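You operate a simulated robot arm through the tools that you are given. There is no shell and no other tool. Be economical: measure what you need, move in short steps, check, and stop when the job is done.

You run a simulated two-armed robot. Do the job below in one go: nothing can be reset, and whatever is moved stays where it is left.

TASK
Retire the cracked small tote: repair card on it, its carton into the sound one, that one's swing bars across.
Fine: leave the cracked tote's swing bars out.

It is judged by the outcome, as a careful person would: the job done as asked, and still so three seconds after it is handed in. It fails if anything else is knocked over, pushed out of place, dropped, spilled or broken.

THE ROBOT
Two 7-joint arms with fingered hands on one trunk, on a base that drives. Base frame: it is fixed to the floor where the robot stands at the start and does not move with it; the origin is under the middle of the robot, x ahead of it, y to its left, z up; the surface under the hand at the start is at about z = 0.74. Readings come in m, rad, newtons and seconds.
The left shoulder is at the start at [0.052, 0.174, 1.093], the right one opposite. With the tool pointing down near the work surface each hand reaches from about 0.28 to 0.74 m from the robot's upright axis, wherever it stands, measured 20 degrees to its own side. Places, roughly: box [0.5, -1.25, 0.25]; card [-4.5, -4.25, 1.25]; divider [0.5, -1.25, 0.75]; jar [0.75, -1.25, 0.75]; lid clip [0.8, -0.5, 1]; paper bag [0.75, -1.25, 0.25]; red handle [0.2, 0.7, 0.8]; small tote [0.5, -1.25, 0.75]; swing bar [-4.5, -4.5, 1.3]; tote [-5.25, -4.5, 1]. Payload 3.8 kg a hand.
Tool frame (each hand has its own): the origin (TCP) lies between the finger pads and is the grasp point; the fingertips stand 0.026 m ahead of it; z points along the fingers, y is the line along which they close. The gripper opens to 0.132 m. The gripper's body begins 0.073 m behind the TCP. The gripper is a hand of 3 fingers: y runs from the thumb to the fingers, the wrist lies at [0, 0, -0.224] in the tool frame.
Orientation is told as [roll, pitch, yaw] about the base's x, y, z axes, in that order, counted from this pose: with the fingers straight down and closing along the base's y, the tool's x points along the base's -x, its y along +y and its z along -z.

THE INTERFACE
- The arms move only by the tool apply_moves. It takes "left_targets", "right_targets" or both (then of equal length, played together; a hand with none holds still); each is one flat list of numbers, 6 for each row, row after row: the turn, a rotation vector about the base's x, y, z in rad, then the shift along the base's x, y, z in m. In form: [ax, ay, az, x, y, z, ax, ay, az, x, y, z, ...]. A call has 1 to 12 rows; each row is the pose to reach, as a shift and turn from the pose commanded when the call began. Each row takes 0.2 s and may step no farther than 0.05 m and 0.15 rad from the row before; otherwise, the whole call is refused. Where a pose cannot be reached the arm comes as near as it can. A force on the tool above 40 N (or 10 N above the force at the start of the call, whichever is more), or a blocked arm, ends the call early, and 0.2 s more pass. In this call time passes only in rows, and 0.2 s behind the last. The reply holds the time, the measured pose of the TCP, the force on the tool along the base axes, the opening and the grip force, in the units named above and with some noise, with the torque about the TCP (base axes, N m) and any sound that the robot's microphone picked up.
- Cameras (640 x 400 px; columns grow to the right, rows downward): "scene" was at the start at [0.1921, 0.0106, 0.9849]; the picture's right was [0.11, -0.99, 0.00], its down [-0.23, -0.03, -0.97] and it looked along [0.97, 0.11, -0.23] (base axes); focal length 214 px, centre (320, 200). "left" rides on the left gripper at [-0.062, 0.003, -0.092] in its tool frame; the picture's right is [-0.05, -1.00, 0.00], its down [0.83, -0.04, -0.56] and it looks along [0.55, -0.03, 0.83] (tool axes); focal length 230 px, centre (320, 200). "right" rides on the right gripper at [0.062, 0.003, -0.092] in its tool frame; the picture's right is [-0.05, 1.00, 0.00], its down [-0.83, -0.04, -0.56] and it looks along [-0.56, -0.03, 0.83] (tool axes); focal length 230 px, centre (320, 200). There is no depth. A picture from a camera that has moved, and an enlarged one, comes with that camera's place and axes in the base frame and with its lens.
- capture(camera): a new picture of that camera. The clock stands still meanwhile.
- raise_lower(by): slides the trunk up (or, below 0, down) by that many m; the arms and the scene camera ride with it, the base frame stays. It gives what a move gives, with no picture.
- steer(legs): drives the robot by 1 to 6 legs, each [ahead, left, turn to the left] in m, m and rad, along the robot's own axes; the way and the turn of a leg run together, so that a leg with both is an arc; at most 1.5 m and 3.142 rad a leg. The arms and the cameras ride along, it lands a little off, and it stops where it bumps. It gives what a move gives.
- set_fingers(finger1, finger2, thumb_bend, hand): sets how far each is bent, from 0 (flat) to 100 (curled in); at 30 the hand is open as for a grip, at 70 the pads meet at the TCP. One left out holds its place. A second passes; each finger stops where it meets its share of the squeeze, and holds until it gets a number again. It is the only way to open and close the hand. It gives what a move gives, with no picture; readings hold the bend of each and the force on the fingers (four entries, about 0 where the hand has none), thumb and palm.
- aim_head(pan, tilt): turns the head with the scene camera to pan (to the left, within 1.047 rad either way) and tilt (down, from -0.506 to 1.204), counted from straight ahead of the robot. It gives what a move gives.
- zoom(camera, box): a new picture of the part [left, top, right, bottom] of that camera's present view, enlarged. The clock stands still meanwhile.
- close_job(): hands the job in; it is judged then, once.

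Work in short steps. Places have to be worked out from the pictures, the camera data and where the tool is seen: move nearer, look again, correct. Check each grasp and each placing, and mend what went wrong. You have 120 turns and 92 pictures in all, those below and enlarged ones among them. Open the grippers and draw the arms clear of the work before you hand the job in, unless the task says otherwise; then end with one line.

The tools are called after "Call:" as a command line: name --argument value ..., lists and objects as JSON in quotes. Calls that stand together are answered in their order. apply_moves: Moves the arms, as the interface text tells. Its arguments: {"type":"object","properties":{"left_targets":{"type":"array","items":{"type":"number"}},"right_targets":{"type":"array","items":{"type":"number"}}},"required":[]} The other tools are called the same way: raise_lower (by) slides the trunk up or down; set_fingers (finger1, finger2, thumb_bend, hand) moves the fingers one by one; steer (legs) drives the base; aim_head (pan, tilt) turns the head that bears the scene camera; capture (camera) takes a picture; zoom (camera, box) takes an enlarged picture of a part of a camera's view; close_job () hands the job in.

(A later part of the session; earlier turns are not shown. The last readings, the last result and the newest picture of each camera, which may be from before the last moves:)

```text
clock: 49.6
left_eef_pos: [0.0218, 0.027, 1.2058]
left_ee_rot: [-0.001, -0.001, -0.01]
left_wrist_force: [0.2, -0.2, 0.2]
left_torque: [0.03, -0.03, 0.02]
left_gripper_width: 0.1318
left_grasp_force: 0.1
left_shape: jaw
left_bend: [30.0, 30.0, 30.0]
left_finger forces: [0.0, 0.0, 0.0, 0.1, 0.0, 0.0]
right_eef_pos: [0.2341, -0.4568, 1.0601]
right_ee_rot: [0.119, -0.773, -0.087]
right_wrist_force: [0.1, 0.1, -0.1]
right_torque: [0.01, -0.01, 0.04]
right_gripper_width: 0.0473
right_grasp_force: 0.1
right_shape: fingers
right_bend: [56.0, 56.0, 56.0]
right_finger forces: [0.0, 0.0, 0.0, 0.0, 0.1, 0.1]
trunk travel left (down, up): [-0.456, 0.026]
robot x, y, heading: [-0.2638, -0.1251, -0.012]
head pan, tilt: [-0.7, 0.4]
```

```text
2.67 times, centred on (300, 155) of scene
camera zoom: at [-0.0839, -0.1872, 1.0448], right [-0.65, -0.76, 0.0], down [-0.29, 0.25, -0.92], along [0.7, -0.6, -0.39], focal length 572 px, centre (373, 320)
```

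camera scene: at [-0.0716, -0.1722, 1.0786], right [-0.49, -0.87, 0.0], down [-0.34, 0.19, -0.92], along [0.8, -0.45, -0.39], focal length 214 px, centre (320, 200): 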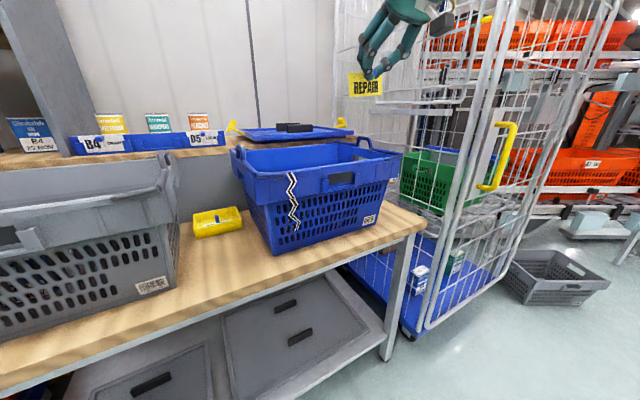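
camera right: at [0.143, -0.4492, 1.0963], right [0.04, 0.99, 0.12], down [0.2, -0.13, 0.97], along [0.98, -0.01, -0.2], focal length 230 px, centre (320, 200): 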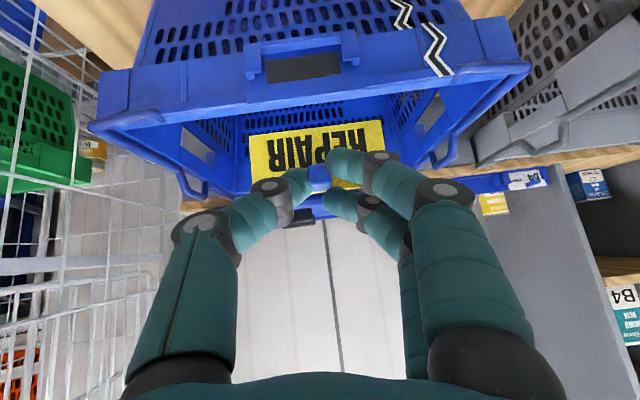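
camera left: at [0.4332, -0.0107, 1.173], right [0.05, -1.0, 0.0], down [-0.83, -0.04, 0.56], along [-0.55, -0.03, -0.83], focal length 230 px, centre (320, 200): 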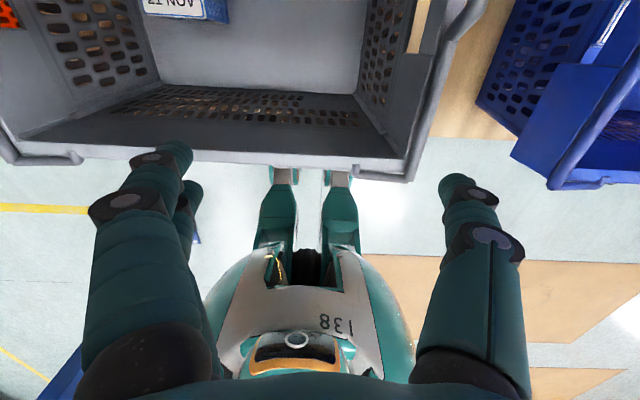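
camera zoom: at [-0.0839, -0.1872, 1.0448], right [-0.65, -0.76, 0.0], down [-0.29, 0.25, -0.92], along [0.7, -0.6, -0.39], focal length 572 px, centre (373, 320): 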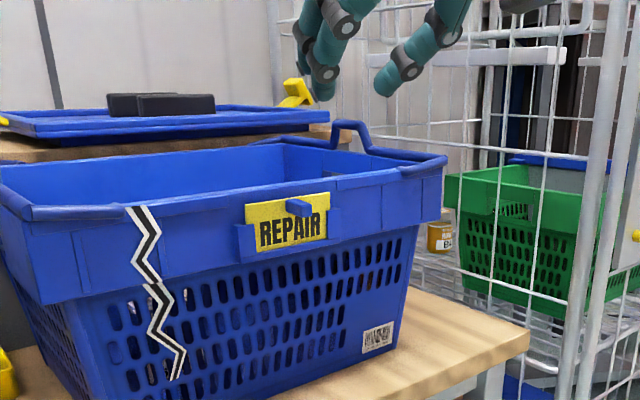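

The REPAIR card sits squarely in the cracked tote's holder. Now for the carton: I raise the trunk, turn the right tool back to straight down, open the hand and drive forward over the blue tote.

Call:
raise_lower --by 0.026

Call:
apply_moves --right_targets '[-0.014, 0.13, 0.006, -0.01, 0, 0.03, -0.028, 0.26, 0.012, -0.01, 0, 0.06, -0.042, 0.39, 0.018, 0, 0.0, 0.08, -0.057, 0.52, 0.023, 0.01, 0.01, 0.1, -0.071, 0.65, 0.029, 0.02, 0.02, 0.1, -0.085, 0.779, 0.035, 0.03, 0.03, 0.1]'

Call:
set_fingers --hand "right" --finger1 30 --finger2 30 --thumb_bend 30

Call:
steer --legs '[[0.19, 0.02, 0]]'

Call:
capture --camera "right"

```text
clock: 50.3
left_eef_pos: [0.0232, 0.0264, 1.2304]
left_ee_rot: [0.0, 0.002, -0.009]
left_wrist_force: [0.6, -0.1, -1.6]
left_torque: [0.06, 0.04, 0.02]
left_gripper_width: 0.1318
left_grasp_force: 0.0
left_shape: jaw
left_bend: [30.0, 30.0, 30.0]
left_finger forces: [0.1, 0.0, 0.1, 0.1, 0.0, 0.0]
right_eef_pos: [0.236, -0.4581, 1.0843]
right_ee_rot: [0.121, -0.774, -0.09]
right_wrist_force: [-0.4, -0.1, -0.2]
right_torque: [-0.03, -0.01, -0.01]
right_gripper_width: 0.0473
right_grasp_force: 0.0
right_shape: fingers
right_bend: [56.0, 56.0, 56.0]
right_finger forces: [0.0, 0.0, 0.1, 0.1, 0.0, 0.0]
trunk travel left (down, up): [-0.482, 0.0]
robot x, y, heading: [-0.2604, -0.1292, -0.012]
head pan, tilt: [-0.7, 0.4]
```

```text
clock: 51.7
left_eef_pos: [0.0221, 0.0276, 1.2328]
left_ee_rot: [0.001, 0.001, -0.01]
left_wrist_force: [-0.4, -0.5, -0.2]
left_torque: [-0.02, 0.02, -0.01]
left_gripper_width: 0.1323
left_grasp_force: 0.0
left_shape: jaw
left_bend: [30.0, 30.0, 30.0]
left_finger forces: [0.1, 0.0, 0.0, 0.0, 0.1, 0.0]
right_eef_pos: [0.2256, -0.4477, 1.1702]
right_ee_rot: [-0.002, -0.055, -0.003]
right_wrist_force: [-1.1, 0.1, -0.3]
right_torque: [-0.01, 0.0, 0.01]
right_gripper_width: 0.0477
right_grasp_force: 0.0
right_shape: fingers
right_bend: [56.0, 56.0, 56.0]
right_finger forces: [0.1, 0.1, 0.0, 0.0, 0.0, 0.0]
right hand out of reach, approached as far as the arm can: row 5, 6
trunk travel left (down, up): [-0.482, 0.0]
robot x, y, heading: [-0.2629, -0.1288, -0.008]
head pan, tilt: [-0.7, 0.4]
```

```text
clock: 52.7
left_eef_pos: [0.0227, 0.0285, 1.2319]
left_ee_rot: [0.001, -0.001, -0.011]
left_wrist_force: [0.6, 0.5, 0.3]
left_torque: [-0.02, -0.02, 0.01]
left_gripper_width: 0.1318
left_grasp_force: 0.0
left_shape: jaw
left_bend: [30.0, 30.0, 30.0]
left_finger forces: [0.1, 0.0, 0.0, 0.1, 0.0, 0.0]
right_eef_pos: [0.2253, -0.4465, 1.1706]
right_ee_rot: [0.0, -0.056, 0.0]
right_wrist_force: [0.1, -1.3, -0.3]
right_torque: [0.01, -0.02, -0.01]
right_gripper_width: 0.1338
right_grasp_force: 0.1
right_shape: fingers
right_bend: [30.0, 30.0, 30.0]
right_finger forces: [0.0, 0.0, 0.2, 0.0, 0.0, 0.0]
trunk travel left (down, up): [-0.482, 0.0]
robot x, y, heading: [-0.2602, -0.1284, -0.01]
head pan, tilt: [-0.7, 0.4]
```

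```text
clock: 54.2
left_eef_pos: [0.2075, 0.046, 1.2318]
left_ee_rot: [-0.001, -0.002, -0.009]
left_wrist_force: [1.2, -0.2, 1.4]
left_torque: [0.01, 0.0, 0.0]
left_gripper_width: 0.1319
left_grasp_force: 0.0
left_shape: jaw
left_bend: [30.0, 30.0, 30.0]
left_finger forces: [0.0, 0.1, 0.1, 0.0, 0.1, 0.0]
right_eef_pos: [0.4102, -0.4269, 1.1698]
right_ee_rot: [0.002, -0.057, -0.001]
right_wrist_force: [-0.4, -0.3, -0.5]
right_torque: [0.0, 0.01, 0.03]
right_gripper_width: 0.1341
right_grasp_force: 0.0
right_shape: fingers
right_bend: [30.0, 30.0, 30.0]
right_finger forces: [0.1, 0.0, 0.0, 0.0, 0.0, 0.0]
trunk travel left (down, up): [-0.482, 0.0]
robot x, y, heading: [-0.0783, -0.1083, -0.011]
head pan, tilt: [-0.7, 0.4]
```

```text
41 pictures are left
camera right: at [0.3441, -0.4255, 1.2594], right [0.05, 1.0, 0.0], down [0.8, -0.04, 0.6], along [0.6, -0.03, -0.8], focal length 230 px, centre (320, 200)
```

right: 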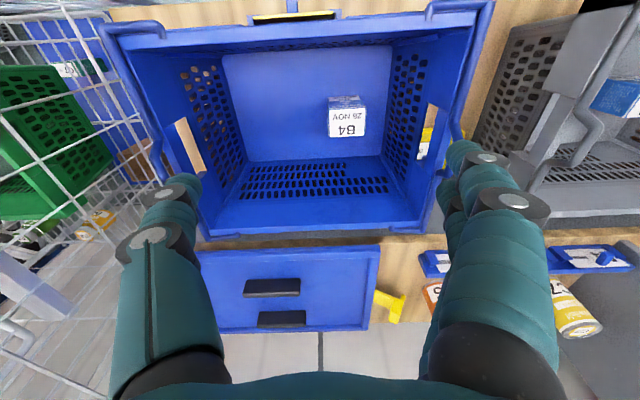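

The B4 carton's top is at about (0.480, -0.384, 0.84), roughly 0.07 m wide. I go straight above it at z ≈ 1.0 with the tool upright and look again.

Call:
apply_moves --right_targets '[0, 0.03, 0, 0.015, 0.01, -0.035, 0, 0.057, 0, 0.03, 0.02, -0.075, 0, 0.057, 0, 0.045, 0.03, -0.11, 0, 0.057, 0, 0.06, 0.04, -0.14, 0, 0.057, 0, 0.07, 0.043, -0.17]'

Call:
set_fingers --hand "right" --finger1 37 --finger2 37 --thumb_bend 37

Call:
capture --camera "right"

```text
clock: 55.4
left_eef_pos: [0.2078, 0.0464, 1.2314]
left_ee_rot: [0.001, 0.001, -0.011]
left_wrist_force: [-0.4, 1.2, 0.7]
left_torque: [0.01, -0.02, -0.03]
left_gripper_width: 0.132
left_grasp_force: 0.1
left_shape: jaw
left_bend: [30.0, 30.0, 30.0]
left_finger forces: [0.0, 0.0, 0.0, 0.1, 0.0, 0.0]
right_eef_pos: [0.3982, -0.4244, 1.0254]
right_ee_rot: [0.003, -0.001, 0.002]
right_wrist_force: [0.8, -0.5, -0.2]
right_torque: [-0.03, -0.03, -0.03]
right_gripper_width: 0.1344
right_grasp_force: 0.1
right_shape: fingers
right_bend: [30.0, 30.0, 30.0]
right_finger forces: [0.0, 0.0, 0.0, 0.0, 0.0, 0.0]
right hand out of reach, approached as far as the arm can: row 1, 2, 3, 4, 5
trunk travel left (down, up): [-0.482, 0.0]
robot x, y, heading: [-0.079, -0.1104, -0.017]
head pan, tilt: [-0.7, 0.4]
```

```text
clock: 56.4
left_eef_pos: [0.2086, 0.0458, 1.2307]
left_ee_rot: [0.0, 0.0, -0.011]
left_wrist_force: [0.7, -0.3, 1.1]
left_torque: [0.03, 0.01, 0.0]
left_gripper_width: 0.1318
left_grasp_force: 0.1
left_shape: jaw
left_bend: [30.0, 30.0, 30.0]
left_finger forces: [0.0, 0.0, 0.0, 0.0, 0.0, 0.1]
right_eef_pos: [0.3967, -0.4235, 1.025]
right_ee_rot: [0.001, -0.003, 0.001]
right_wrist_force: [0.1, 0.0, -0.5]
right_torque: [-0.01, 0.03, 0.02]
right_gripper_width: 0.1122
right_grasp_force: 0.0
right_shape: fingers
right_bend: [37.0, 37.0, 37.0]
right_finger forces: [0.0, 0.0, 0.0, 0.0, 0.0, 0.1]
trunk travel left (down, up): [-0.482, 0.0]
robot x, y, heading: [-0.0727, -0.1046, -0.015]
head pan, tilt: [-0.7, 0.4]
```

```text
40 pictures are left
camera right: at [0.3358, -0.4205, 1.1175], right [0.05, 1.0, 0.0], down [0.83, -0.04, 0.56], along [0.56, -0.03, -0.83], focal length 230 px, centre (320, 200)
```

right: 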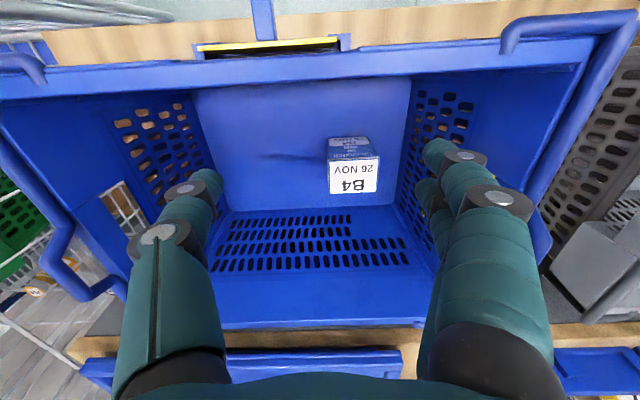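

The carton is confirmed at (0.484, -0.383). The arm can't stretch there at this height, so I drive 0.09 m closer and try again.

Call:
steer --legs '[[0.09, 0, 0.012]]'

Call:
apply_moves --right_targets '[0, 0, 0, 0, 0.015, -0.01, 0, 0, 0, 0, 0.035, -0.03]'

Call:
capture --camera "right"

```text
clock: 57.5
left_eef_pos: [0.2954, 0.0486, 1.2324]
left_ee_rot: [-0.001, -0.003, 0.004]
left_wrist_force: [-0.1, 0.8, 0.4]
left_torque: [-0.01, -0.02, 0.02]
left_gripper_width: 0.1321
left_grasp_force: 0.1
left_shape: jaw
left_bend: [30.0, 30.0, 30.0]
left_finger forces: [0.1, 0.1, 0.1, 0.0, 0.1, 0.1]
right_eef_pos: [0.4894, -0.4168, 1.0248]
right_ee_rot: [-0.001, -0.002, 0.012]
right_wrist_force: [-0.2, -0.3, -0.4]
right_torque: [0.01, 0.0, -0.03]
right_gripper_width: 0.1123
right_grasp_force: 0.1
right_shape: fingers
right_bend: [37.0, 37.0, 37.0]
right_finger forces: [0.0, 0.0, 0.0, 0.1, 0.0, 0.0]
trunk travel left (down, up): [-0.482, 0.0]
robot x, y, heading: [0.0156, -0.1087, -0.001]
head pan, tilt: [-0.7, 0.4]
```

```text
clock: 58.1
left_eef_pos: [0.2945, 0.048, 1.2318]
left_ee_rot: [-0.001, 0.0, 0.001]
left_wrist_force: [0.8, -0.4, -0.5]
left_torque: [0.0, 0.02, -0.02]
left_gripper_width: 0.132
left_grasp_force: 0.0
left_shape: jaw
left_bend: [30.0, 30.0, 30.0]
left_finger forces: [0.1, 0.1, 0.0, 0.1, 0.0, 0.1]
right_eef_pos: [0.4715, -0.3937, 1.0015]
right_ee_rot: [0.002, -0.003, 0.013]
right_wrist_force: [0.7, -1.2, 0.1]
right_torque: [0.0, 0.0, 0.02]
right_gripper_width: 0.112
right_grasp_force: 0.1
right_shape: fingers
right_bend: [37.0, 37.0, 37.0]
right_finger forces: [0.1, 0.1, 0.0, 0.1, 0.1, 0.1]
right hand out of reach, approached as far as the arm can: row 1, 2
trunk travel left (down, up): [-0.482, 0.0]
robot x, y, heading: [0.0167, -0.1076, 0.0]
head pan, tilt: [-0.7, 0.4]
```

```text
39 pictures are left
camera right: at [0.41, -0.392, 1.0939], right [0.04, 1.0, 0.0], down [0.83, -0.03, 0.56], along [0.56, -0.02, -0.83], focal length 230 px, centre (320, 200)
```

right: 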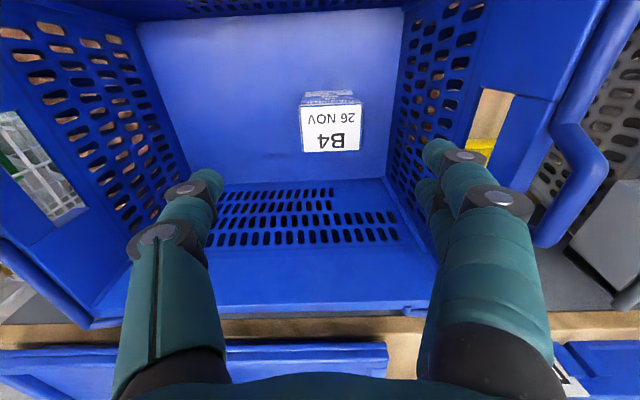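

The inner-side limit again. I move the hand right and up a little, then shift the robot 0.12 m left so that the carton lies further out to the right side.

Call:
apply_moves --right_targets '[0, 0, 0, 0, -0.04, 0.015, 0, 0, 0, 0, -0.08, 0.03, 0, 0, 0, 0, -0.12, 0.05]'

Call:
steer --legs '[[0, 0.12, 0]]'

Call:
apply_moves --right_targets '[0, 0, 0, 0.009, 0.005, -0.03, 0, 0, 0, 0.018, 0.01, -0.06]'

```text
clock: 58.9
left_eef_pos: [0.2957, 0.0479, 1.2319]
left_ee_rot: [0.002, 0.0, 0.002]
left_wrist_force: [0.6, 0.5, -0.2]
left_torque: [-0.01, -0.05, 0.01]
left_gripper_width: 0.132
left_grasp_force: 0.0
left_shape: jaw
left_bend: [30.0, 30.0, 30.0]
left_finger forces: [0.0, 0.0, 0.0, 0.0, 0.0, 0.0]
right_eef_pos: [0.4711, -0.5147, 1.0544]
right_ee_rot: [0.001, -0.006, 0.012]
right_wrist_force: [0.2, 0.0, -0.8]
right_torque: [0.02, -0.01, 0.02]
right_gripper_width: 0.1121
right_grasp_force: 0.1
right_shape: fingers
right_bend: [37.0, 37.0, 37.0]
right_finger forces: [0.0, 0.0, 0.1, 0.1, 0.1, 0.1]
trunk travel left (down, up): [-0.482, 0.0]
robot x, y, heading: [0.0158, -0.1052, 0.003]
head pan, tilt: [-0.7, 0.4]
```

```text
clock: 60.6
left_eef_pos: [0.2956, 0.1686, 1.2308]
left_ee_rot: [0.0, 0.001, 0.002]
left_wrist_force: [0.4, 0.7, 0.2]
left_torque: [0.0, -0.02, -0.01]
left_gripper_width: 0.1321
left_grasp_force: 0.0
left_shape: jaw
left_bend: [30.0, 30.0, 30.0]
left_finger forces: [0.1, 0.1, 0.1, 0.0, 0.0, 0.1]
right_eef_pos: [0.4714, -0.3936, 1.0517]
right_ee_rot: [0.0, 0.0, 0.01]
right_wrist_force: [0.2, 0.6, -0.1]
right_torque: [-0.03, -0.02, 0.0]
right_gripper_width: 0.1122
right_grasp_force: 0.0
right_shape: fingers
right_bend: [37.0, 37.0, 37.0]
right_finger forces: [0.1, 0.0, 0.0, 0.0, 0.0, 0.0]
trunk travel left (down, up): [-0.482, 0.0]
robot x, y, heading: [0.0151, 0.014, 0.001]
head pan, tilt: [-0.7, 0.4]
```

```text
clock: 61.2
left_eef_pos: [0.2963, 0.1688, 1.2314]
left_ee_rot: [0.001, -0.002, 0.001]
left_wrist_force: [-0.6, 0.3, -0.1]
left_torque: [-0.03, -0.02, -0.01]
left_gripper_width: 0.1317
left_grasp_force: 0.1
left_shape: jaw
left_bend: [30.0, 30.0, 30.0]
left_finger forces: [0.1, 0.1, 0.0, 0.0, 0.1, 0.0]
right_eef_pos: [0.4891, -0.3827, 0.9914]
right_ee_rot: [0.002, -0.002, 0.01]
right_wrist_force: [0.1, -0.2, -0.4]
right_torque: [0.02, 0.0, 0.0]
right_gripper_width: 0.1122
right_grasp_force: 0.0
right_shape: fingers
right_bend: [37.0, 37.0, 37.0]
right_finger forces: [0.1, 0.1, 0.0, 0.1, 0.0, 0.0]
trunk travel left (down, up): [-0.482, 0.0]
robot x, y, heading: [0.0122, 0.0136, 0.001]
head pan, tilt: [-0.7, 0.4]
```

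Exact now, above the carton. I descend to z ≈ 0.81 in small steps.

Call:
apply_moves --right_targets '[0, 0, 0, 0, 0, -0.045, 0, 0, 0, 0, 0, -0.09]'

Call:
capture --camera "right"

```text
clock: 61.9
left_eef_pos: [0.2948, 0.1679, 1.2318]
left_ee_rot: [-0.001, 0.0, 0.001]
left_wrist_force: [-0.6, -0.4, 0.0]
left_torque: [0.02, 0.02, 0.0]
left_gripper_width: 0.132
left_grasp_force: 0.1
left_shape: jaw
left_bend: [30.0, 30.0, 30.0]
left_finger forces: [0.0, 0.0, 0.1, 0.0, 0.0, 0.0]
right_eef_pos: [0.4708, -0.3866, 0.9145]
right_ee_rot: [0.003, -0.006, 0.014]
right_wrist_force: [0.9, -0.6, 0.1]
right_torque: [-0.03, -0.02, 0.0]
right_gripper_width: 0.1121
right_grasp_force: 0.0
right_shape: fingers
right_bend: [37.0, 37.0, 37.0]
right_finger forces: [0.0, 0.1, 0.0, 0.0, 0.1, 0.0]
right hand out of reach, approached as far as the arm can: row 2
trunk travel left (down, up): [-0.482, 0.0]
robot x, y, heading: [0.0137, 0.0125, 0.001]
head pan, tilt: [-0.7, 0.4]
```

```text
38 pictures are left
camera right: at [0.4082, -0.3848, 1.006], right [0.04, 1.0, 0.0], down [0.83, -0.03, 0.56], along [0.56, -0.02, -0.83], focal length 230 px, centre (320, 200)
```

right: 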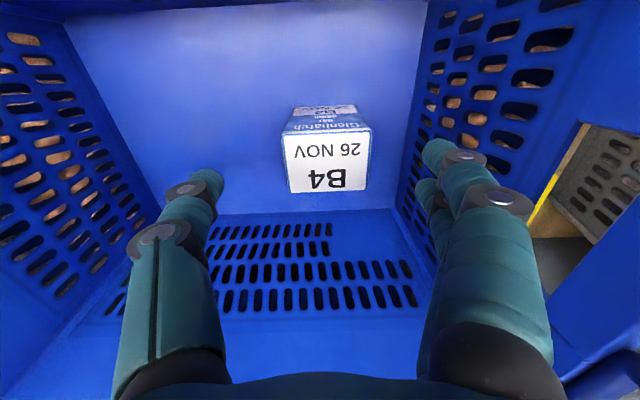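

The arm won't extend lower here, but the trunk can lower the hand as it is. I nudge the base 15 mm forward to centre over the carton and slide the trunk down.

Call:
steer --legs '[[0.016, 0.003, 0]]'

Call:
raise_lower --by -0.06

Call:
capture --camera "right"

```text
clock: 62.6
left_eef_pos: [0.3083, 0.1704, 1.2326]
left_ee_rot: [0.0, -0.004, 0.003]
left_wrist_force: [-0.5, 0.9, -0.1]
left_torque: [-0.03, -0.05, 0.02]
left_gripper_width: 0.1318
left_grasp_force: 0.0
left_shape: jaw
left_bend: [30.0, 30.0, 30.0]
left_finger forces: [0.0, 0.0, 0.0, 0.0, 0.1, 0.0]
right_eef_pos: [0.4847, -0.3841, 0.9149]
right_ee_rot: [0.001, -0.008, 0.011]
right_wrist_force: [-0.1, 0.0, 0.2]
right_torque: [0.03, -0.03, 0.05]
right_gripper_width: 0.1122
right_grasp_force: 0.0
right_shape: fingers
right_bend: [37.0, 37.0, 37.0]
right_finger forces: [0.0, 0.1, 0.1, 0.0, 0.0, 0.0]
trunk travel left (down, up): [-0.482, 0.0]
robot x, y, heading: [0.0336, 0.0168, 0.001]
head pan, tilt: [-0.7, 0.4]
```

```text
clock: 63.6
left_eef_pos: [0.3114, 0.1719, 1.1718]
left_ee_rot: [-0.002, -0.001, -0.001]
left_wrist_force: [-0.2, 0.1, 0.1]
left_torque: [-0.02, 0.0, -0.02]
left_gripper_width: 0.1319
left_grasp_force: 0.0
left_shape: jaw
left_bend: [30.0, 30.0, 30.0]
left_finger forces: [0.1, 0.0, 0.0, 0.1, 0.0, 0.0]
right_eef_pos: [0.4868, -0.3845, 0.8533]
right_ee_rot: [0.0, -0.006, 0.01]
right_wrist_force: [-0.1, -0.1, 0.0]
right_torque: [0.0, -0.01, -0.04]
right_gripper_width: 0.1122
right_grasp_force: 0.0
right_shape: fingers
right_bend: [37.0, 37.0, 37.0]
right_finger forces: [0.0, 0.0, 0.0, 0.1, 0.1, 0.1]
trunk travel left (down, up): [-0.422, 0.06]
robot x, y, heading: [0.0318, 0.0141, 0.008]
head pan, tilt: [-0.7, 0.4]
```

```text
37 pictures are left
camera right: at [0.4242, -0.3819, 0.9465], right [0.04, 1.0, 0.0], down [0.83, -0.04, 0.56], along [0.56, -0.02, -0.83], focal length 230 px, centre (320, 200)
```

right: 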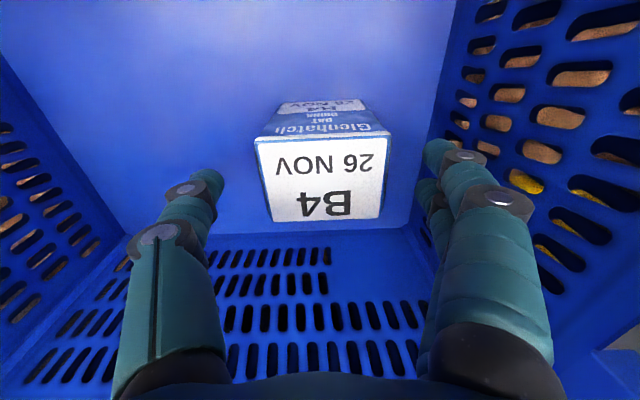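

The carton is centred between the digits. I lower 5 cm more and close on it.

Call:
raise_lower --by -0.05

Call:
set_fingers --hand "right" --finger1 70 --finger2 70 --thumb_bend 70

Call:
capture --camera "right"

```text
clock: 64.5
left_eef_pos: [0.3106, 0.1721, 1.1233]
left_ee_rot: [-0.001, -0.002, -0.001]
left_wrist_force: [-0.2, 0.6, 0.4]
left_torque: [-0.03, 0.01, 0.02]
left_gripper_width: 0.132
left_grasp_force: 0.0
left_shape: jaw
left_bend: [30.0, 30.0, 30.0]
left_finger forces: [0.1, 0.1, 0.0, 0.0, 0.0, 0.0]
right_eef_pos: [0.4862, -0.3837, 0.8044]
right_ee_rot: [0.0, -0.004, 0.01]
right_wrist_force: [-0.4, -1.3, 0.0]
right_torque: [0.03, 0.01, -0.03]
right_gripper_width: 0.1122
right_grasp_force: 0.1
right_shape: fingers
right_bend: [37.0, 37.0, 37.0]
right_finger forces: [0.1, 0.0, 0.0, 0.0, 0.0, 0.0]
trunk travel left (down, up): [-0.372, 0.11]
robot x, y, heading: [0.027, 0.0147, -0.0]
head pan, tilt: [-0.7, 0.4]
```

```text
clock: 65.5
left_eef_pos: [0.3115, 0.1723, 1.1223]
left_ee_rot: [-0.003, -0.002, 0.003]
left_wrist_force: [0.3, 0.3, -0.3]
left_torque: [0.01, -0.01, 0.0]
left_gripper_width: 0.1319
left_grasp_force: 0.2
left_shape: jaw
left_bend: [30.0, 30.0, 30.0]
left_finger forces: [0.1, 0.0, 0.1, 0.0, 0.0, 0.0]
right_eef_pos: [0.4859, -0.3842, 0.8037]
right_ee_rot: [0.001, -0.005, 0.01]
right_wrist_force: [0.2, -0.1, -0.4]
right_torque: [0.15, 0.0, 0.0]
right_gripper_width: 0.067
right_grasp_force: 21.0
right_shape: fingers
right_bend: [51.0, 51.0, 56.0]
right_finger forces: [10.8, 10.8, 0.0, 0.0, 20.7, 0.0]
trunk travel left (down, up): [-0.372, 0.11]
robot x, y, heading: [0.0274, 0.0135, -0.002]
head pan, tilt: [-0.7, 0.4]
```

```text
36 pictures are left
camera right: at [0.4244, -0.382, 0.896], right [0.04, 1.0, 0.0], down [0.83, -0.03, 0.56], along [0.56, -0.02, -0.83], focal length 230 px, centre (320, 200)
```

right: 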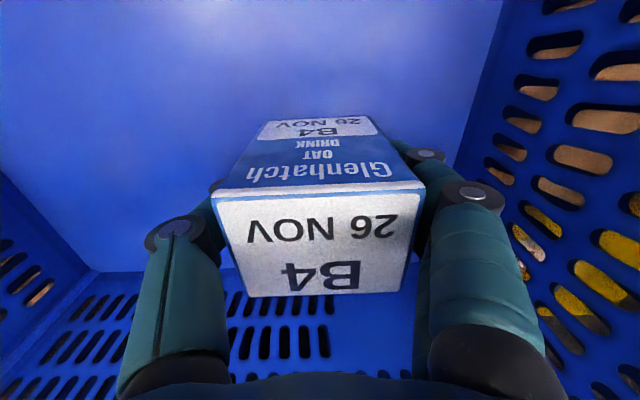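

Firm grip (21 N, width 0.067). I lift with the trunk, then with the arm to clear the rims and bars.

Call:
raise_lower --by 0.11

Call:
apply_moves --right_targets '[0, 0, 0, -0.01, 0, 0.045, 0, 0, 0, -0.02, 0, 0.09, 0, 0, 0, -0.03, 0, 0.135, 0, 0, 0, -0.04, 0, 0.175, 0, 0, 0, -0.04, 0, 0.2]'

Call:
capture --camera "right"

```text
clock: 67.0
left_eef_pos: [0.3118, 0.1717, 1.2309]
left_ee_rot: [-0.001, 0.0, 0.0]
left_wrist_force: [0.7, -0.3, 0.3]
left_torque: [-0.02, 0.01, 0.0]
left_gripper_width: 0.1319
left_grasp_force: 0.0
left_shape: jaw
left_bend: [30.0, 30.0, 30.0]
left_finger forces: [0.0, 0.0, 0.1, 0.0, 0.1, 0.0]
right_eef_pos: [0.4865, -0.3848, 0.913]
right_ee_rot: [0.003, 0.0, 0.01]
right_wrist_force: [-0.6, -0.6, -3.3]
right_torque: [-0.01, 0.01, 0.0]
right_gripper_width: 0.0671
right_grasp_force: 20.8
right_shape: fingers
right_bend: [51.0, 51.0, 56.0]
right_finger forces: [10.6, 10.6, 0.0, 0.1, 21.1, 0.1]
trunk travel left (down, up): [-0.482, 0.0]
robot x, y, heading: [0.0303, 0.0128, -0.0]
head pan, tilt: [-0.7, 0.4]
```

```text
clock: 68.2
left_eef_pos: [0.3116, 0.1715, 1.2321]
left_ee_rot: [0.0, -0.001, 0.003]
left_wrist_force: [0.9, -0.6, 0.8]
left_torque: [-0.01, 0.0, 0.0]
left_gripper_width: 0.132
left_grasp_force: 0.1
left_shape: jaw
left_bend: [30.0, 30.0, 30.0]
left_finger forces: [0.0, 0.0, 0.0, 0.0, 0.1, 0.1]
right_eef_pos: [0.4455, -0.3838, 1.116]
right_ee_rot: [0.002, -0.003, 0.011]
right_wrist_force: [-0.2, 0.7, -2.4]
right_torque: [-0.03, 0.01, -0.02]
right_gripper_width: 0.067
right_grasp_force: 21.2
right_shape: fingers
right_bend: [51.0, 51.0, 56.0]
right_finger forces: [10.6, 10.6, 0.1, 0.0, 21.1, 0.0]
trunk travel left (down, up): [-0.482, 0.0]
robot x, y, heading: [0.0329, 0.016, 0.002]
head pan, tilt: [-0.7, 0.4]
```

```text
35 pictures are left
camera right: at [0.3842, -0.3814, 1.2078], right [0.04, 1.0, 0.0], down [0.83, -0.04, 0.56], along [0.56, -0.02, -0.83], focal length 230 px, centre (320, 200)
```

right: 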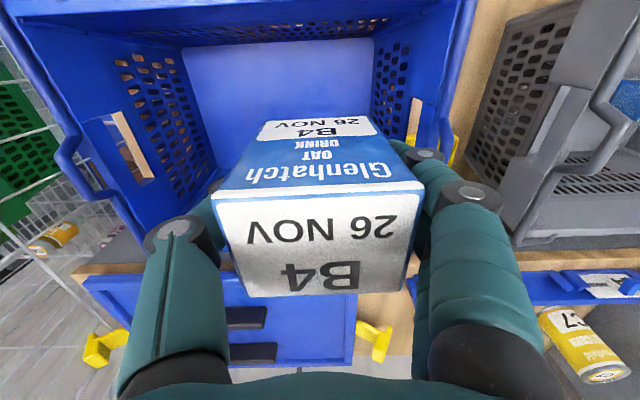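

The carton is held well clear, at 1.116. I drive 0.03 back and 0.25 left, then shift the hand over the free right half of the grey tote.

Call:
steer --legs '[[-0.03, 0, 0], [0, 0.25, 0]]'

Call:
apply_moves --right_targets '[0, 0, 0, 0.005, 0.035, 0, 0, 0, 0, 0.01, 0.07, -0.01, 0, 0, 0, 0.01, 0.1, -0.02]'

Call:
capture --camera "right"

Call:
aim_head --pan -0.5 --tilt 0.75

Call:
capture --camera "scene"

```text
clock: 71.4
left_eef_pos: [0.2814, 0.422, 1.2311]
left_ee_rot: [0.0, 0.0, -0.002]
left_wrist_force: [-0.7, 0.0, 0.1]
left_torque: [0.0, 0.0, 0.0]
left_gripper_width: 0.1318
left_grasp_force: 0.0
left_shape: jaw
left_bend: [30.0, 30.0, 30.0]
left_finger forces: [0.0, 0.0, 0.0, 0.1, 0.0, 0.1]
right_eef_pos: [0.4139, -0.1336, 1.115]
right_ee_rot: [0.002, -0.003, 0.009]
right_wrist_force: [-0.4, 0.0, -2.1]
right_torque: [0.0, 0.02, -0.01]
right_gripper_width: 0.067
right_grasp_force: 21.1
right_shape: fingers
right_bend: [51.0, 51.0, 56.0]
right_finger forces: [10.6, 10.6, 0.0, 0.0, 21.1, 0.1]
trunk travel left (down, up): [-0.482, 0.0]
robot x, y, heading: [-0.0013, 0.2663, 0.003]
head pan, tilt: [-0.7, 0.4]
```

```text
clock: 72.2
left_eef_pos: [0.282, 0.4226, 1.2321]
left_ee_rot: [-0.002, 0.0, -0.002]
left_wrist_force: [-0.3, 0.0, -0.3]
left_torque: [0.01, -0.03, -0.02]
left_gripper_width: 0.1317
left_grasp_force: 0.1
left_shape: jaw
left_bend: [30.0, 30.0, 30.0]
left_finger forces: [0.0, 0.0, 0.0, 0.1, 0.1, 0.1]
right_eef_pos: [0.4246, -0.0326, 1.0939]
right_ee_rot: [0.001, -0.002, 0.009]
right_wrist_force: [-1.1, -0.3, -2.3]
right_torque: [-0.01, 0.0, -0.02]
right_gripper_width: 0.0669
right_grasp_force: 21.4
right_shape: fingers
right_bend: [51.0, 51.0, 56.0]
right_finger forces: [10.4, 10.5, 0.0, 0.0, 20.9, 0.1]
trunk travel left (down, up): [-0.482, 0.0]
robot x, y, heading: [-0.0001, 0.2653, -0.003]
head pan, tilt: [-0.7, 0.4]
```

```text
34 pictures are left
camera right: at [0.3629, -0.0308, 1.1871], right [0.04, 1.0, 0.0], down [0.83, -0.04, 0.56], along [0.56, -0.02, -0.83], focal length 230 px, centre (320, 200)
```

right: 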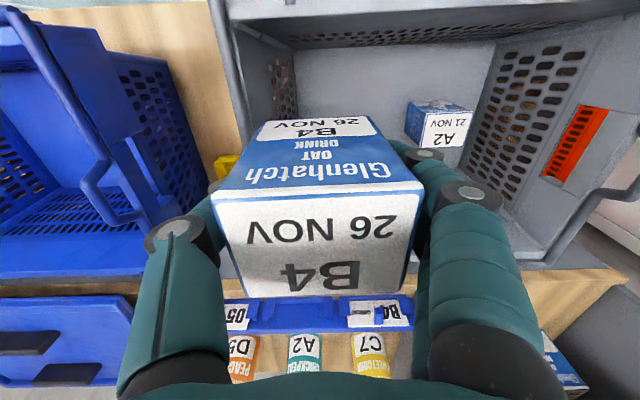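

```text
clock: 73.0
left_eef_pos: [0.2812, 0.4224, 1.2327]
left_ee_rot: [0.001, -0.002, -0.001]
left_wrist_force: [0.2, 0.2, -0.4]
left_torque: [0.03, 0.0, 0.01]
left_gripper_width: 0.132
left_grasp_force: 0.0
left_shape: jaw
left_bend: [30.0, 30.0, 30.0]
left_finger forces: [0.1, 0.0, 0.0, 0.0, 0.1, 0.1]
right_eef_pos: [0.4245, -0.0343, 1.0958]
right_ee_rot: [0.003, -0.003, 0.009]
right_wrist_force: [0.0, 0.0, -2.5]
right_torque: [-0.02, 0.05, 0.02]
right_gripper_width: 0.0672
right_grasp_force: 21.0
right_shape: fingers
right_bend: [51.0, 51.0, 56.0]
right_finger forces: [10.6, 10.6, 0.0, 0.1, 21.0, 0.1]
trunk travel left (down, up): [-0.482, 0.0]
robot x, y, heading: [-0.0036, 0.2656, -0.003]
head pan, tilt: [-0.499, 0.75]
```

```text
33 pictures are left
camera scene: at [0.1809, 0.2259, 1.0496], right [-0.48, -0.88, 0.0], down [-0.6, 0.33, -0.73], along [0.64, -0.35, -0.68], focal length 214 px, centre (320, 200)
```

scene: 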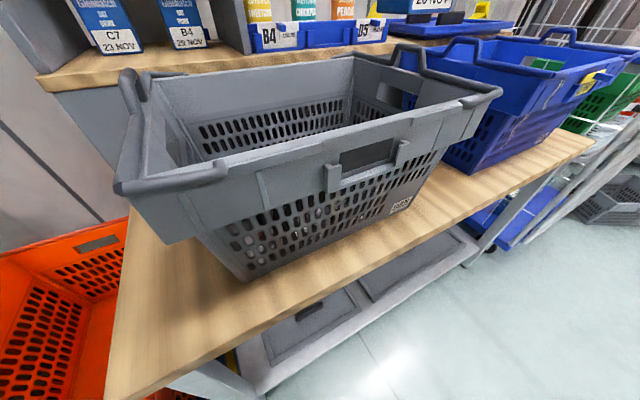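

The right end of the grey tote is free, and A2 stands at y ≈ 0.15. I shift the carton to y ≈ 0.01 and begin to lower it.

Call:
apply_moves --right_targets '[0, 0, 0, 0.0, 0.022, -0.03, 0, 0, 0, 0.0, 0.043, -0.06]'

Call:
capture --camera "right"

```text
clock: 73.6
left_eef_pos: [0.2815, 0.422, 1.2312]
left_ee_rot: [0.0, 0.0, -0.001]
left_wrist_force: [-0.6, -0.1, -1.1]
left_torque: [-0.03, 0.01, 0.04]
left_gripper_width: 0.132
left_grasp_force: 0.0
left_shape: jaw
left_bend: [30.0, 30.0, 30.0]
left_finger forces: [0.1, 0.1, 0.0, 0.0, 0.1, 0.0]
right_eef_pos: [0.4246, 0.0109, 1.0345]
right_ee_rot: [0.001, -0.002, 0.008]
right_wrist_force: [-0.1, -0.4, -2.7]
right_torque: [0.01, 0.01, 0.02]
right_gripper_width: 0.0671
right_grasp_force: 20.0
right_shape: fingers
right_bend: [51.0, 51.0, 56.0]
right_finger forces: [10.5, 10.5, 0.0, 0.0, 20.9, 0.1]
trunk travel left (down, up): [-0.482, 0.0]
robot x, y, heading: [-0.0001, 0.2666, -0.002]
head pan, tilt: [-0.499, 0.75]
```

```text
32 pictures are left
camera right: at [0.3631, 0.0131, 1.1268], right [0.04, 1.0, 0.0], down [0.83, -0.04, 0.56], along [0.56, -0.02, -0.83], focal length 230 px, centre (320, 200)
```

right: 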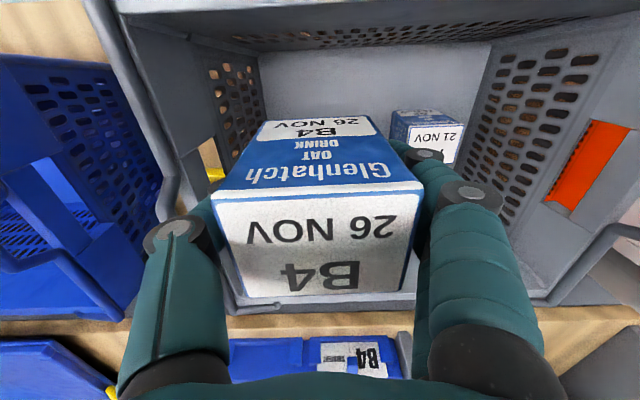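

A2 stays clear at (0.47, 0.15). I lower with the arm first and then the trunk to just above the floor of the tote.

Call:
apply_moves --right_targets '[0, 0, 0, 0.005, 0.0, -0.04, 0, 0, 0, 0.01, 0.0, -0.08]'

Call:
raise_lower --by -0.11

Call:
capture --camera "right"

Call:
capture --camera "scene"

```text
clock: 74.2
left_eef_pos: [0.2808, 0.4225, 1.2311]
left_ee_rot: [0.001, -0.003, -0.004]
left_wrist_force: [-0.1, -0.3, -0.1]
left_torque: [0.01, 0.0, -0.02]
left_gripper_width: 0.1319
left_grasp_force: 0.0
left_shape: jaw
left_bend: [30.0, 30.0, 30.0]
left_finger forces: [0.0, 0.0, 0.0, 0.1, 0.0, 0.0]
right_eef_pos: [0.4241, -0.0007, 0.9622]
right_ee_rot: [0.003, -0.006, 0.007]
right_wrist_force: [-0.3, 0.5, -3.5]
right_torque: [-0.02, -0.01, -0.02]
right_gripper_width: 0.0673
right_grasp_force: 21.7
right_shape: fingers
right_bend: [51.0, 51.0, 56.0]
right_finger forces: [10.6, 10.6, 0.0, 0.0, 21.0, 0.0]
right hand out of reach, approached as far as the arm can: row 2
trunk travel left (down, up): [-0.482, 0.0]
robot x, y, heading: [-0.0024, 0.2684, -0.006]
head pan, tilt: [-0.499, 0.75]
```

```text
clock: 75.7
left_eef_pos: [0.2813, 0.4212, 1.1223]
left_ee_rot: [-0.001, -0.003, -0.002]
left_wrist_force: [-1.2, 1.0, -0.5]
left_torque: [0.03, -0.03, -0.02]
left_gripper_width: 0.1317
left_grasp_force: 0.1
left_shape: jaw
left_bend: [30.0, 30.0, 30.0]
left_finger forces: [0.1, 0.1, 0.0, 0.0, 0.1, 0.0]
right_eef_pos: [0.4218, -0.0012, 0.8524]
right_ee_rot: [0.003, -0.004, 0.008]
right_wrist_force: [2.5, 0.7, -3.0]
right_torque: [0.01, 0.19, 0.03]
right_gripper_width: 0.0672
right_grasp_force: 20.6
right_shape: fingers
right_bend: [51.0, 51.0, 56.0]
right_finger forces: [10.4, 10.4, 0.1, 0.0, 20.8, 0.0]
trunk travel left (down, up): [-0.372, 0.11]
robot x, y, heading: [0.0006, 0.2657, -0.005]
head pan, tilt: [-0.499, 0.75]
```

```text
31 pictures are left
camera right: at [0.3607, 0.0019, 0.9446], right [0.04, 1.0, 0.0], down [0.83, -0.04, 0.56], along [0.56, -0.02, -0.83], focal length 230 px, centre (320, 200)
```

right: 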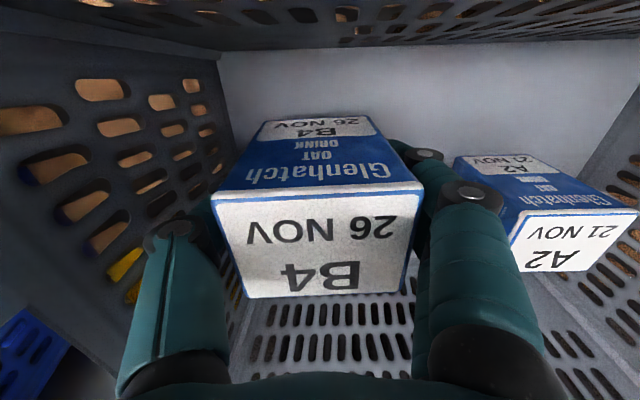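

```text
30 pictures are left
camera scene: at [0.167, 0.2259, 0.905], right [-0.48, -0.88, 0.0], down [-0.6, 0.33, -0.73], along [0.64, -0.35, -0.68], focal length 214 px, centre (320, 200)
```

scene: 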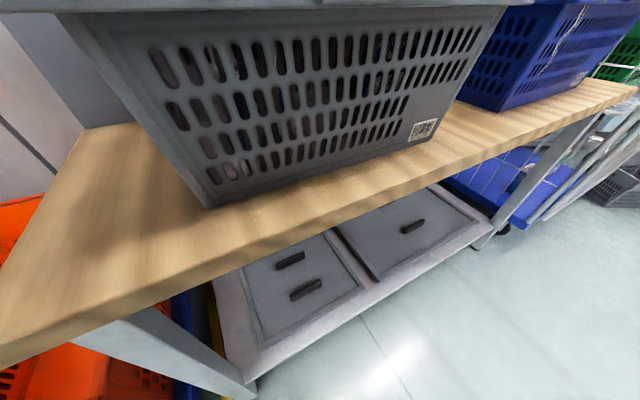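

The small x force suggests the carton's near side touches the sloping near wall. I move it 3 cm inward, away from that wall.

Call:
apply_moves --right_targets '[0, 0, 0, 0.015, 0.002, 0.005, 0, 0, 0, 0.03, 0.005, 0.005]'

```text
clock: 76.3
left_eef_pos: [0.2821, 0.4216, 1.122]
left_ee_rot: [0.0, -0.001, -0.001]
left_wrist_force: [-0.7, -0.9, 1.0]
left_torque: [0.0, -0.02, 0.0]
left_gripper_width: 0.1321
left_grasp_force: 0.0
left_shape: jaw
left_bend: [30.0, 30.0, 30.0]
left_finger forces: [0.0, 0.0, 0.1, 0.1, 0.1, 0.0]
right_eef_pos: [0.4527, 0.0047, 0.8573]
right_ee_rot: [0.001, -0.003, 0.01]
right_wrist_force: [-0.3, -0.2, -1.5]
right_torque: [-0.01, 0.03, 0.0]
right_gripper_width: 0.0671
right_grasp_force: 21.0
right_shape: fingers
right_bend: [51.0, 51.0, 56.0]
right_finger forces: [10.4, 10.4, 0.0, 0.0, 20.8, 0.0]
trunk travel left (down, up): [-0.372, 0.11]
robot x, y, heading: [0.0002, 0.2629, -0.002]
head pan, tilt: [-0.499, 0.75]
```

Free again. I lower the last 5 cm in two steps, watching the force.

Call:
raise_lower --by -0.044

Call:
raise_lower --by -0.007

Call:
capture --camera "right"

```text
clock: 77.1
left_eef_pos: [0.2803, 0.4231, 1.0788]
left_ee_rot: [-0.001, -0.002, -0.002]
left_wrist_force: [0.1, -0.4, -0.4]
left_torque: [-0.01, 0.01, -0.01]
left_gripper_width: 0.1316
left_grasp_force: 0.0
left_shape: jaw
left_bend: [30.0, 30.0, 30.0]
left_finger forces: [0.0, 0.1, 0.0, 0.0, 0.1, 0.0]
right_eef_pos: [0.4528, 0.0057, 0.8129]
right_ee_rot: [0.002, -0.005, 0.007]
right_wrist_force: [-0.1, 0.7, -3.2]
right_torque: [0.01, 0.01, -0.03]
right_gripper_width: 0.0668
right_grasp_force: 20.6
right_shape: fingers
right_bend: [51.0, 51.0, 56.0]
right_finger forces: [10.4, 10.5, 0.1, 0.1, 20.7, 0.0]
trunk travel left (down, up): [-0.328, 0.154]
robot x, y, heading: [-0.0004, 0.2677, -0.004]
head pan, tilt: [-0.499, 0.75]
```

```text
clock: 77.7
left_eef_pos: [0.2808, 0.4216, 1.0701]
left_ee_rot: [-0.001, -0.003, -0.002]
left_wrist_force: [0.7, 0.5, 1.8]
left_torque: [0.04, 0.0, -0.03]
left_gripper_width: 0.1321
left_grasp_force: 0.1
left_shape: jaw
left_bend: [30.0, 30.0, 30.0]
left_finger forces: [0.0, 0.1, 0.0, 0.1, 0.0, 0.0]
right_eef_pos: [0.4528, 0.005, 0.8072]
right_ee_rot: [0.002, -0.003, 0.009]
right_wrist_force: [0.2, 1.0, -2.1]
right_torque: [0.0, 0.04, 0.0]
right_gripper_width: 0.0672
right_grasp_force: 20.5
right_shape: fingers
right_bend: [51.0, 51.0, 56.0]
right_finger forces: [10.4, 10.4, 0.1, 0.0, 20.8, 0.0]
trunk travel left (down, up): [-0.321, 0.161]
robot x, y, heading: [0.0016, 0.267, -0.001]
head pan, tilt: [-0.499, 0.75]
```

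```text
29 pictures are left
camera right: at [0.3908, 0.0072, 0.8986], right [0.04, 1.0, 0.0], down [0.83, -0.04, 0.56], along [0.56, -0.02, -0.83], focal length 230 px, centre (320, 200)
```

right: 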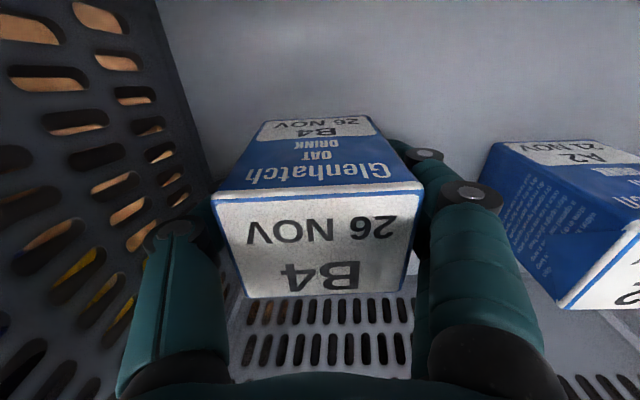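

Weight still hangs on the hand, and the grasp height was 0.8037. I lower about 4 mm more, then release gently.

Call:
raise_lower --by -0.004

Call:
set_fingers --hand "right" --finger1 45 --finger2 45 --thumb_bend 47

Call:
capture --camera "right"

```text
clock: 78.2
left_eef_pos: [0.2809, 0.4207, 1.068]
left_ee_rot: [-0.003, -0.002, 0.0]
left_wrist_force: [-0.2, 0.0, 0.0]
left_torque: [0.0, -0.02, -0.02]
left_gripper_width: 0.1318
left_grasp_force: 0.0
left_shape: jaw
left_bend: [30.0, 30.0, 30.0]
left_finger forces: [0.0, 0.1, 0.1, 0.0, 0.0, 0.0]
right_eef_pos: [0.4535, 0.0046, 0.8034]
right_ee_rot: [0.002, -0.004, 0.008]
right_wrist_force: [-1.8, -0.9, 5.3]
right_torque: [0.23, 0.05, 0.04]
right_gripper_width: 0.0672
right_grasp_force: 21.6
right_shape: fingers
right_bend: [52.0, 52.0, 56.0]
right_finger forces: [10.5, 10.5, 0.1, 0.0, 22.0, 0.0]
trunk travel left (down, up): [-0.317, 0.165]
robot x, y, heading: [-0.0018, 0.2679, 0.0]
head pan, tilt: [-0.499, 0.75]
```

```text
clock: 79.2
left_eef_pos: [0.2806, 0.4214, 1.0664]
left_ee_rot: [-0.001, -0.001, -0.001]
left_wrist_force: [0.6, -0.3, 0.0]
left_torque: [0.02, -0.01, 0.0]
left_gripper_width: 0.1322
left_grasp_force: 0.1
left_shape: jaw
left_bend: [30.0, 30.0, 30.0]
left_finger forces: [0.1, 0.1, 0.0, 0.0, 0.0, 0.1]
right_eef_pos: [0.4528, 0.0052, 0.804]
right_ee_rot: [0.002, -0.003, 0.009]
right_wrist_force: [-0.8, 0.8, -0.5]
right_torque: [0.01, -0.02, 0.01]
right_gripper_width: 0.0807
right_grasp_force: 0.1
right_shape: fingers
right_bend: [45.0, 45.0, 47.0]
right_finger forces: [0.0, 0.0, 0.1, 0.0, 0.1, 0.0]
trunk travel left (down, up): [-0.317, 0.165]
robot x, y, heading: [-0.0022, 0.2653, 0.004]
head pan, tilt: [-0.499, 0.75]
```

```text
28 pictures are left
camera right: at [0.3908, 0.0072, 0.8947], right [0.04, 1.0, 0.0], down [0.83, -0.04, 0.56], along [0.56, -0.02, -0.83], focal length 230 px, centre (320, 200)
```

right: 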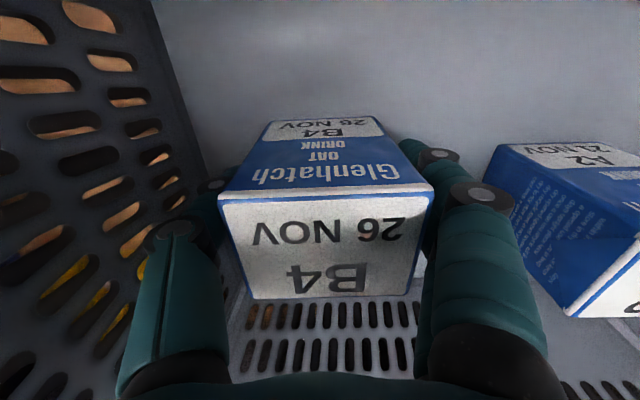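

Released and standing. I raise straight out with the trunk, then with the arm.

Call:
raise_lower --by 0.165

Call:
apply_moves --right_targets '[0, 0, 0, -0.005, 0, 0.045, 0, 0, 0, -0.01, 0, 0.09, 0, 0, 0, -0.02, -0.02, 0.13, 0, 0, 0, -0.03, -0.04, 0.16, 0, 0, 0, -0.04, -0.06, 0.18]'

Call:
capture --camera "right"

Call:
aim_head --pan -0.5 --tilt 0.6

Call:
capture --camera "scene"

```text
clock: 81.1
left_eef_pos: [0.2815, 0.4209, 1.2312]
left_ee_rot: [0.001, 0.002, -0.003]
left_wrist_force: [0.1, 0.7, -0.7]
left_torque: [-0.03, 0.05, -0.03]
left_gripper_width: 0.132
left_grasp_force: 0.0
left_shape: jaw
left_bend: [30.0, 30.0, 30.0]
left_finger forces: [0.1, 0.0, 0.1, 0.0, 0.0, 0.1]
right_eef_pos: [0.4541, 0.0042, 1.0011]
right_ee_rot: [0.001, -0.081, 0.009]
right_wrist_force: [-0.9, -0.7, 0.5]
right_torque: [0.0, 0.04, -0.03]
right_gripper_width: 0.0808
right_grasp_force: 0.1
right_shape: fingers
right_bend: [45.0, 45.0, 47.0]
right_finger forces: [0.0, 0.1, 0.0, 0.1, 0.0, 0.0]
trunk travel left (down, up): [-0.482, 0.0]
robot x, y, heading: [-0.0, 0.2647, -0.004]
head pan, tilt: [-0.499, 0.75]
```

```text
clock: 82.3
left_eef_pos: [0.2809, 0.4221, 1.2316]
left_ee_rot: [0.001, -0.003, -0.002]
left_wrist_force: [-1.0, -0.1, -1.0]
left_torque: [0.0, 0.03, -0.01]
left_gripper_width: 0.1319
left_grasp_force: 0.0
left_shape: jaw
left_bend: [30.0, 30.0, 30.0]
left_finger forces: [0.0, 0.1, 0.0, 0.0, 0.0, 0.1]
right_eef_pos: [0.4111, -0.0582, 1.1798]
right_ee_rot: [0.0, -0.08, 0.009]
right_wrist_force: [0.0, -0.5, -0.4]
right_torque: [-0.01, 0.0, -0.01]
right_gripper_width: 0.0806
right_grasp_force: 0.1
right_shape: fingers
right_bend: [45.0, 45.0, 47.0]
right_finger forces: [0.1, 0.0, 0.1, 0.1, 0.0, 0.0]
trunk travel left (down, up): [-0.482, 0.0]
robot x, y, heading: [0.0052, 0.2668, -0.002]
head pan, tilt: [-0.499, 0.75]
```

```text
27 pictures are left
camera right: at [0.3422, -0.0558, 1.2664], right [0.04, 1.0, 0.01], down [0.78, -0.04, 0.62], along [0.62, -0.02, -0.78], focal length 230 px, centre (320, 200)
```

right: 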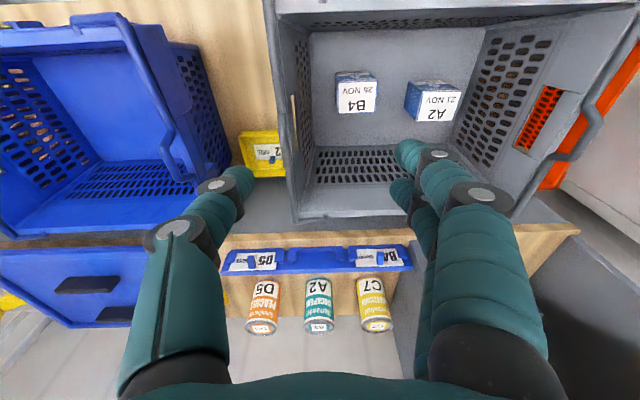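

```text
clock: 83.0
left_eef_pos: [0.2801, 0.4215, 1.2316]
left_ee_rot: [-0.001, -0.001, -0.002]
left_wrist_force: [0.4, -0.5, -0.1]
left_torque: [-0.02, -0.01, 0.02]
left_gripper_width: 0.1318
left_grasp_force: 0.0
left_shape: jaw
left_bend: [30.0, 30.0, 30.0]
left_finger forces: [0.0, 0.0, 0.1, 0.1, 0.0, 0.0]
right_eef_pos: [0.4112, -0.0575, 1.1785]
right_ee_rot: [0.0, -0.08, 0.009]
right_wrist_force: [-0.8, 0.4, -0.3]
right_torque: [0.03, 0.0, 0.03]
right_gripper_width: 0.0807
right_grasp_force: 0.0
right_shape: fingers
right_bend: [45.0, 45.0, 47.0]
right_finger forces: [0.0, 0.0, 0.1, 0.0, 0.1, 0.0]
trunk travel left (down, up): [-0.482, 0.0]
robot x, y, heading: [-0.002, 0.2671, -0.005]
head pan, tilt: [-0.499, 0.6]
```

```text
26 pictures are left
camera scene: at [0.1857, 0.2235, 1.0624], right [-0.48, -0.88, 0.0], down [-0.5, 0.27, -0.82], along [0.72, -0.4, -0.57], focal length 214 px, centre (320, 200)
```

scene: 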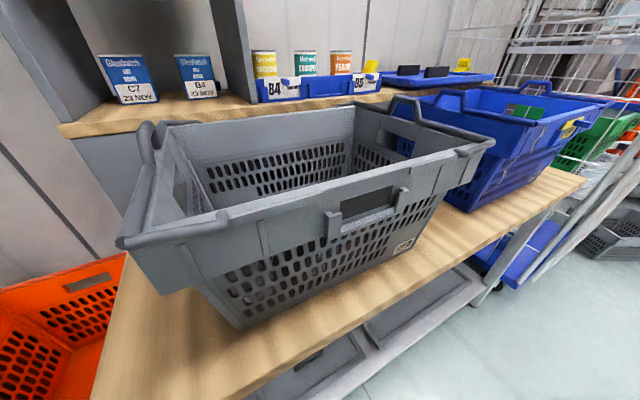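

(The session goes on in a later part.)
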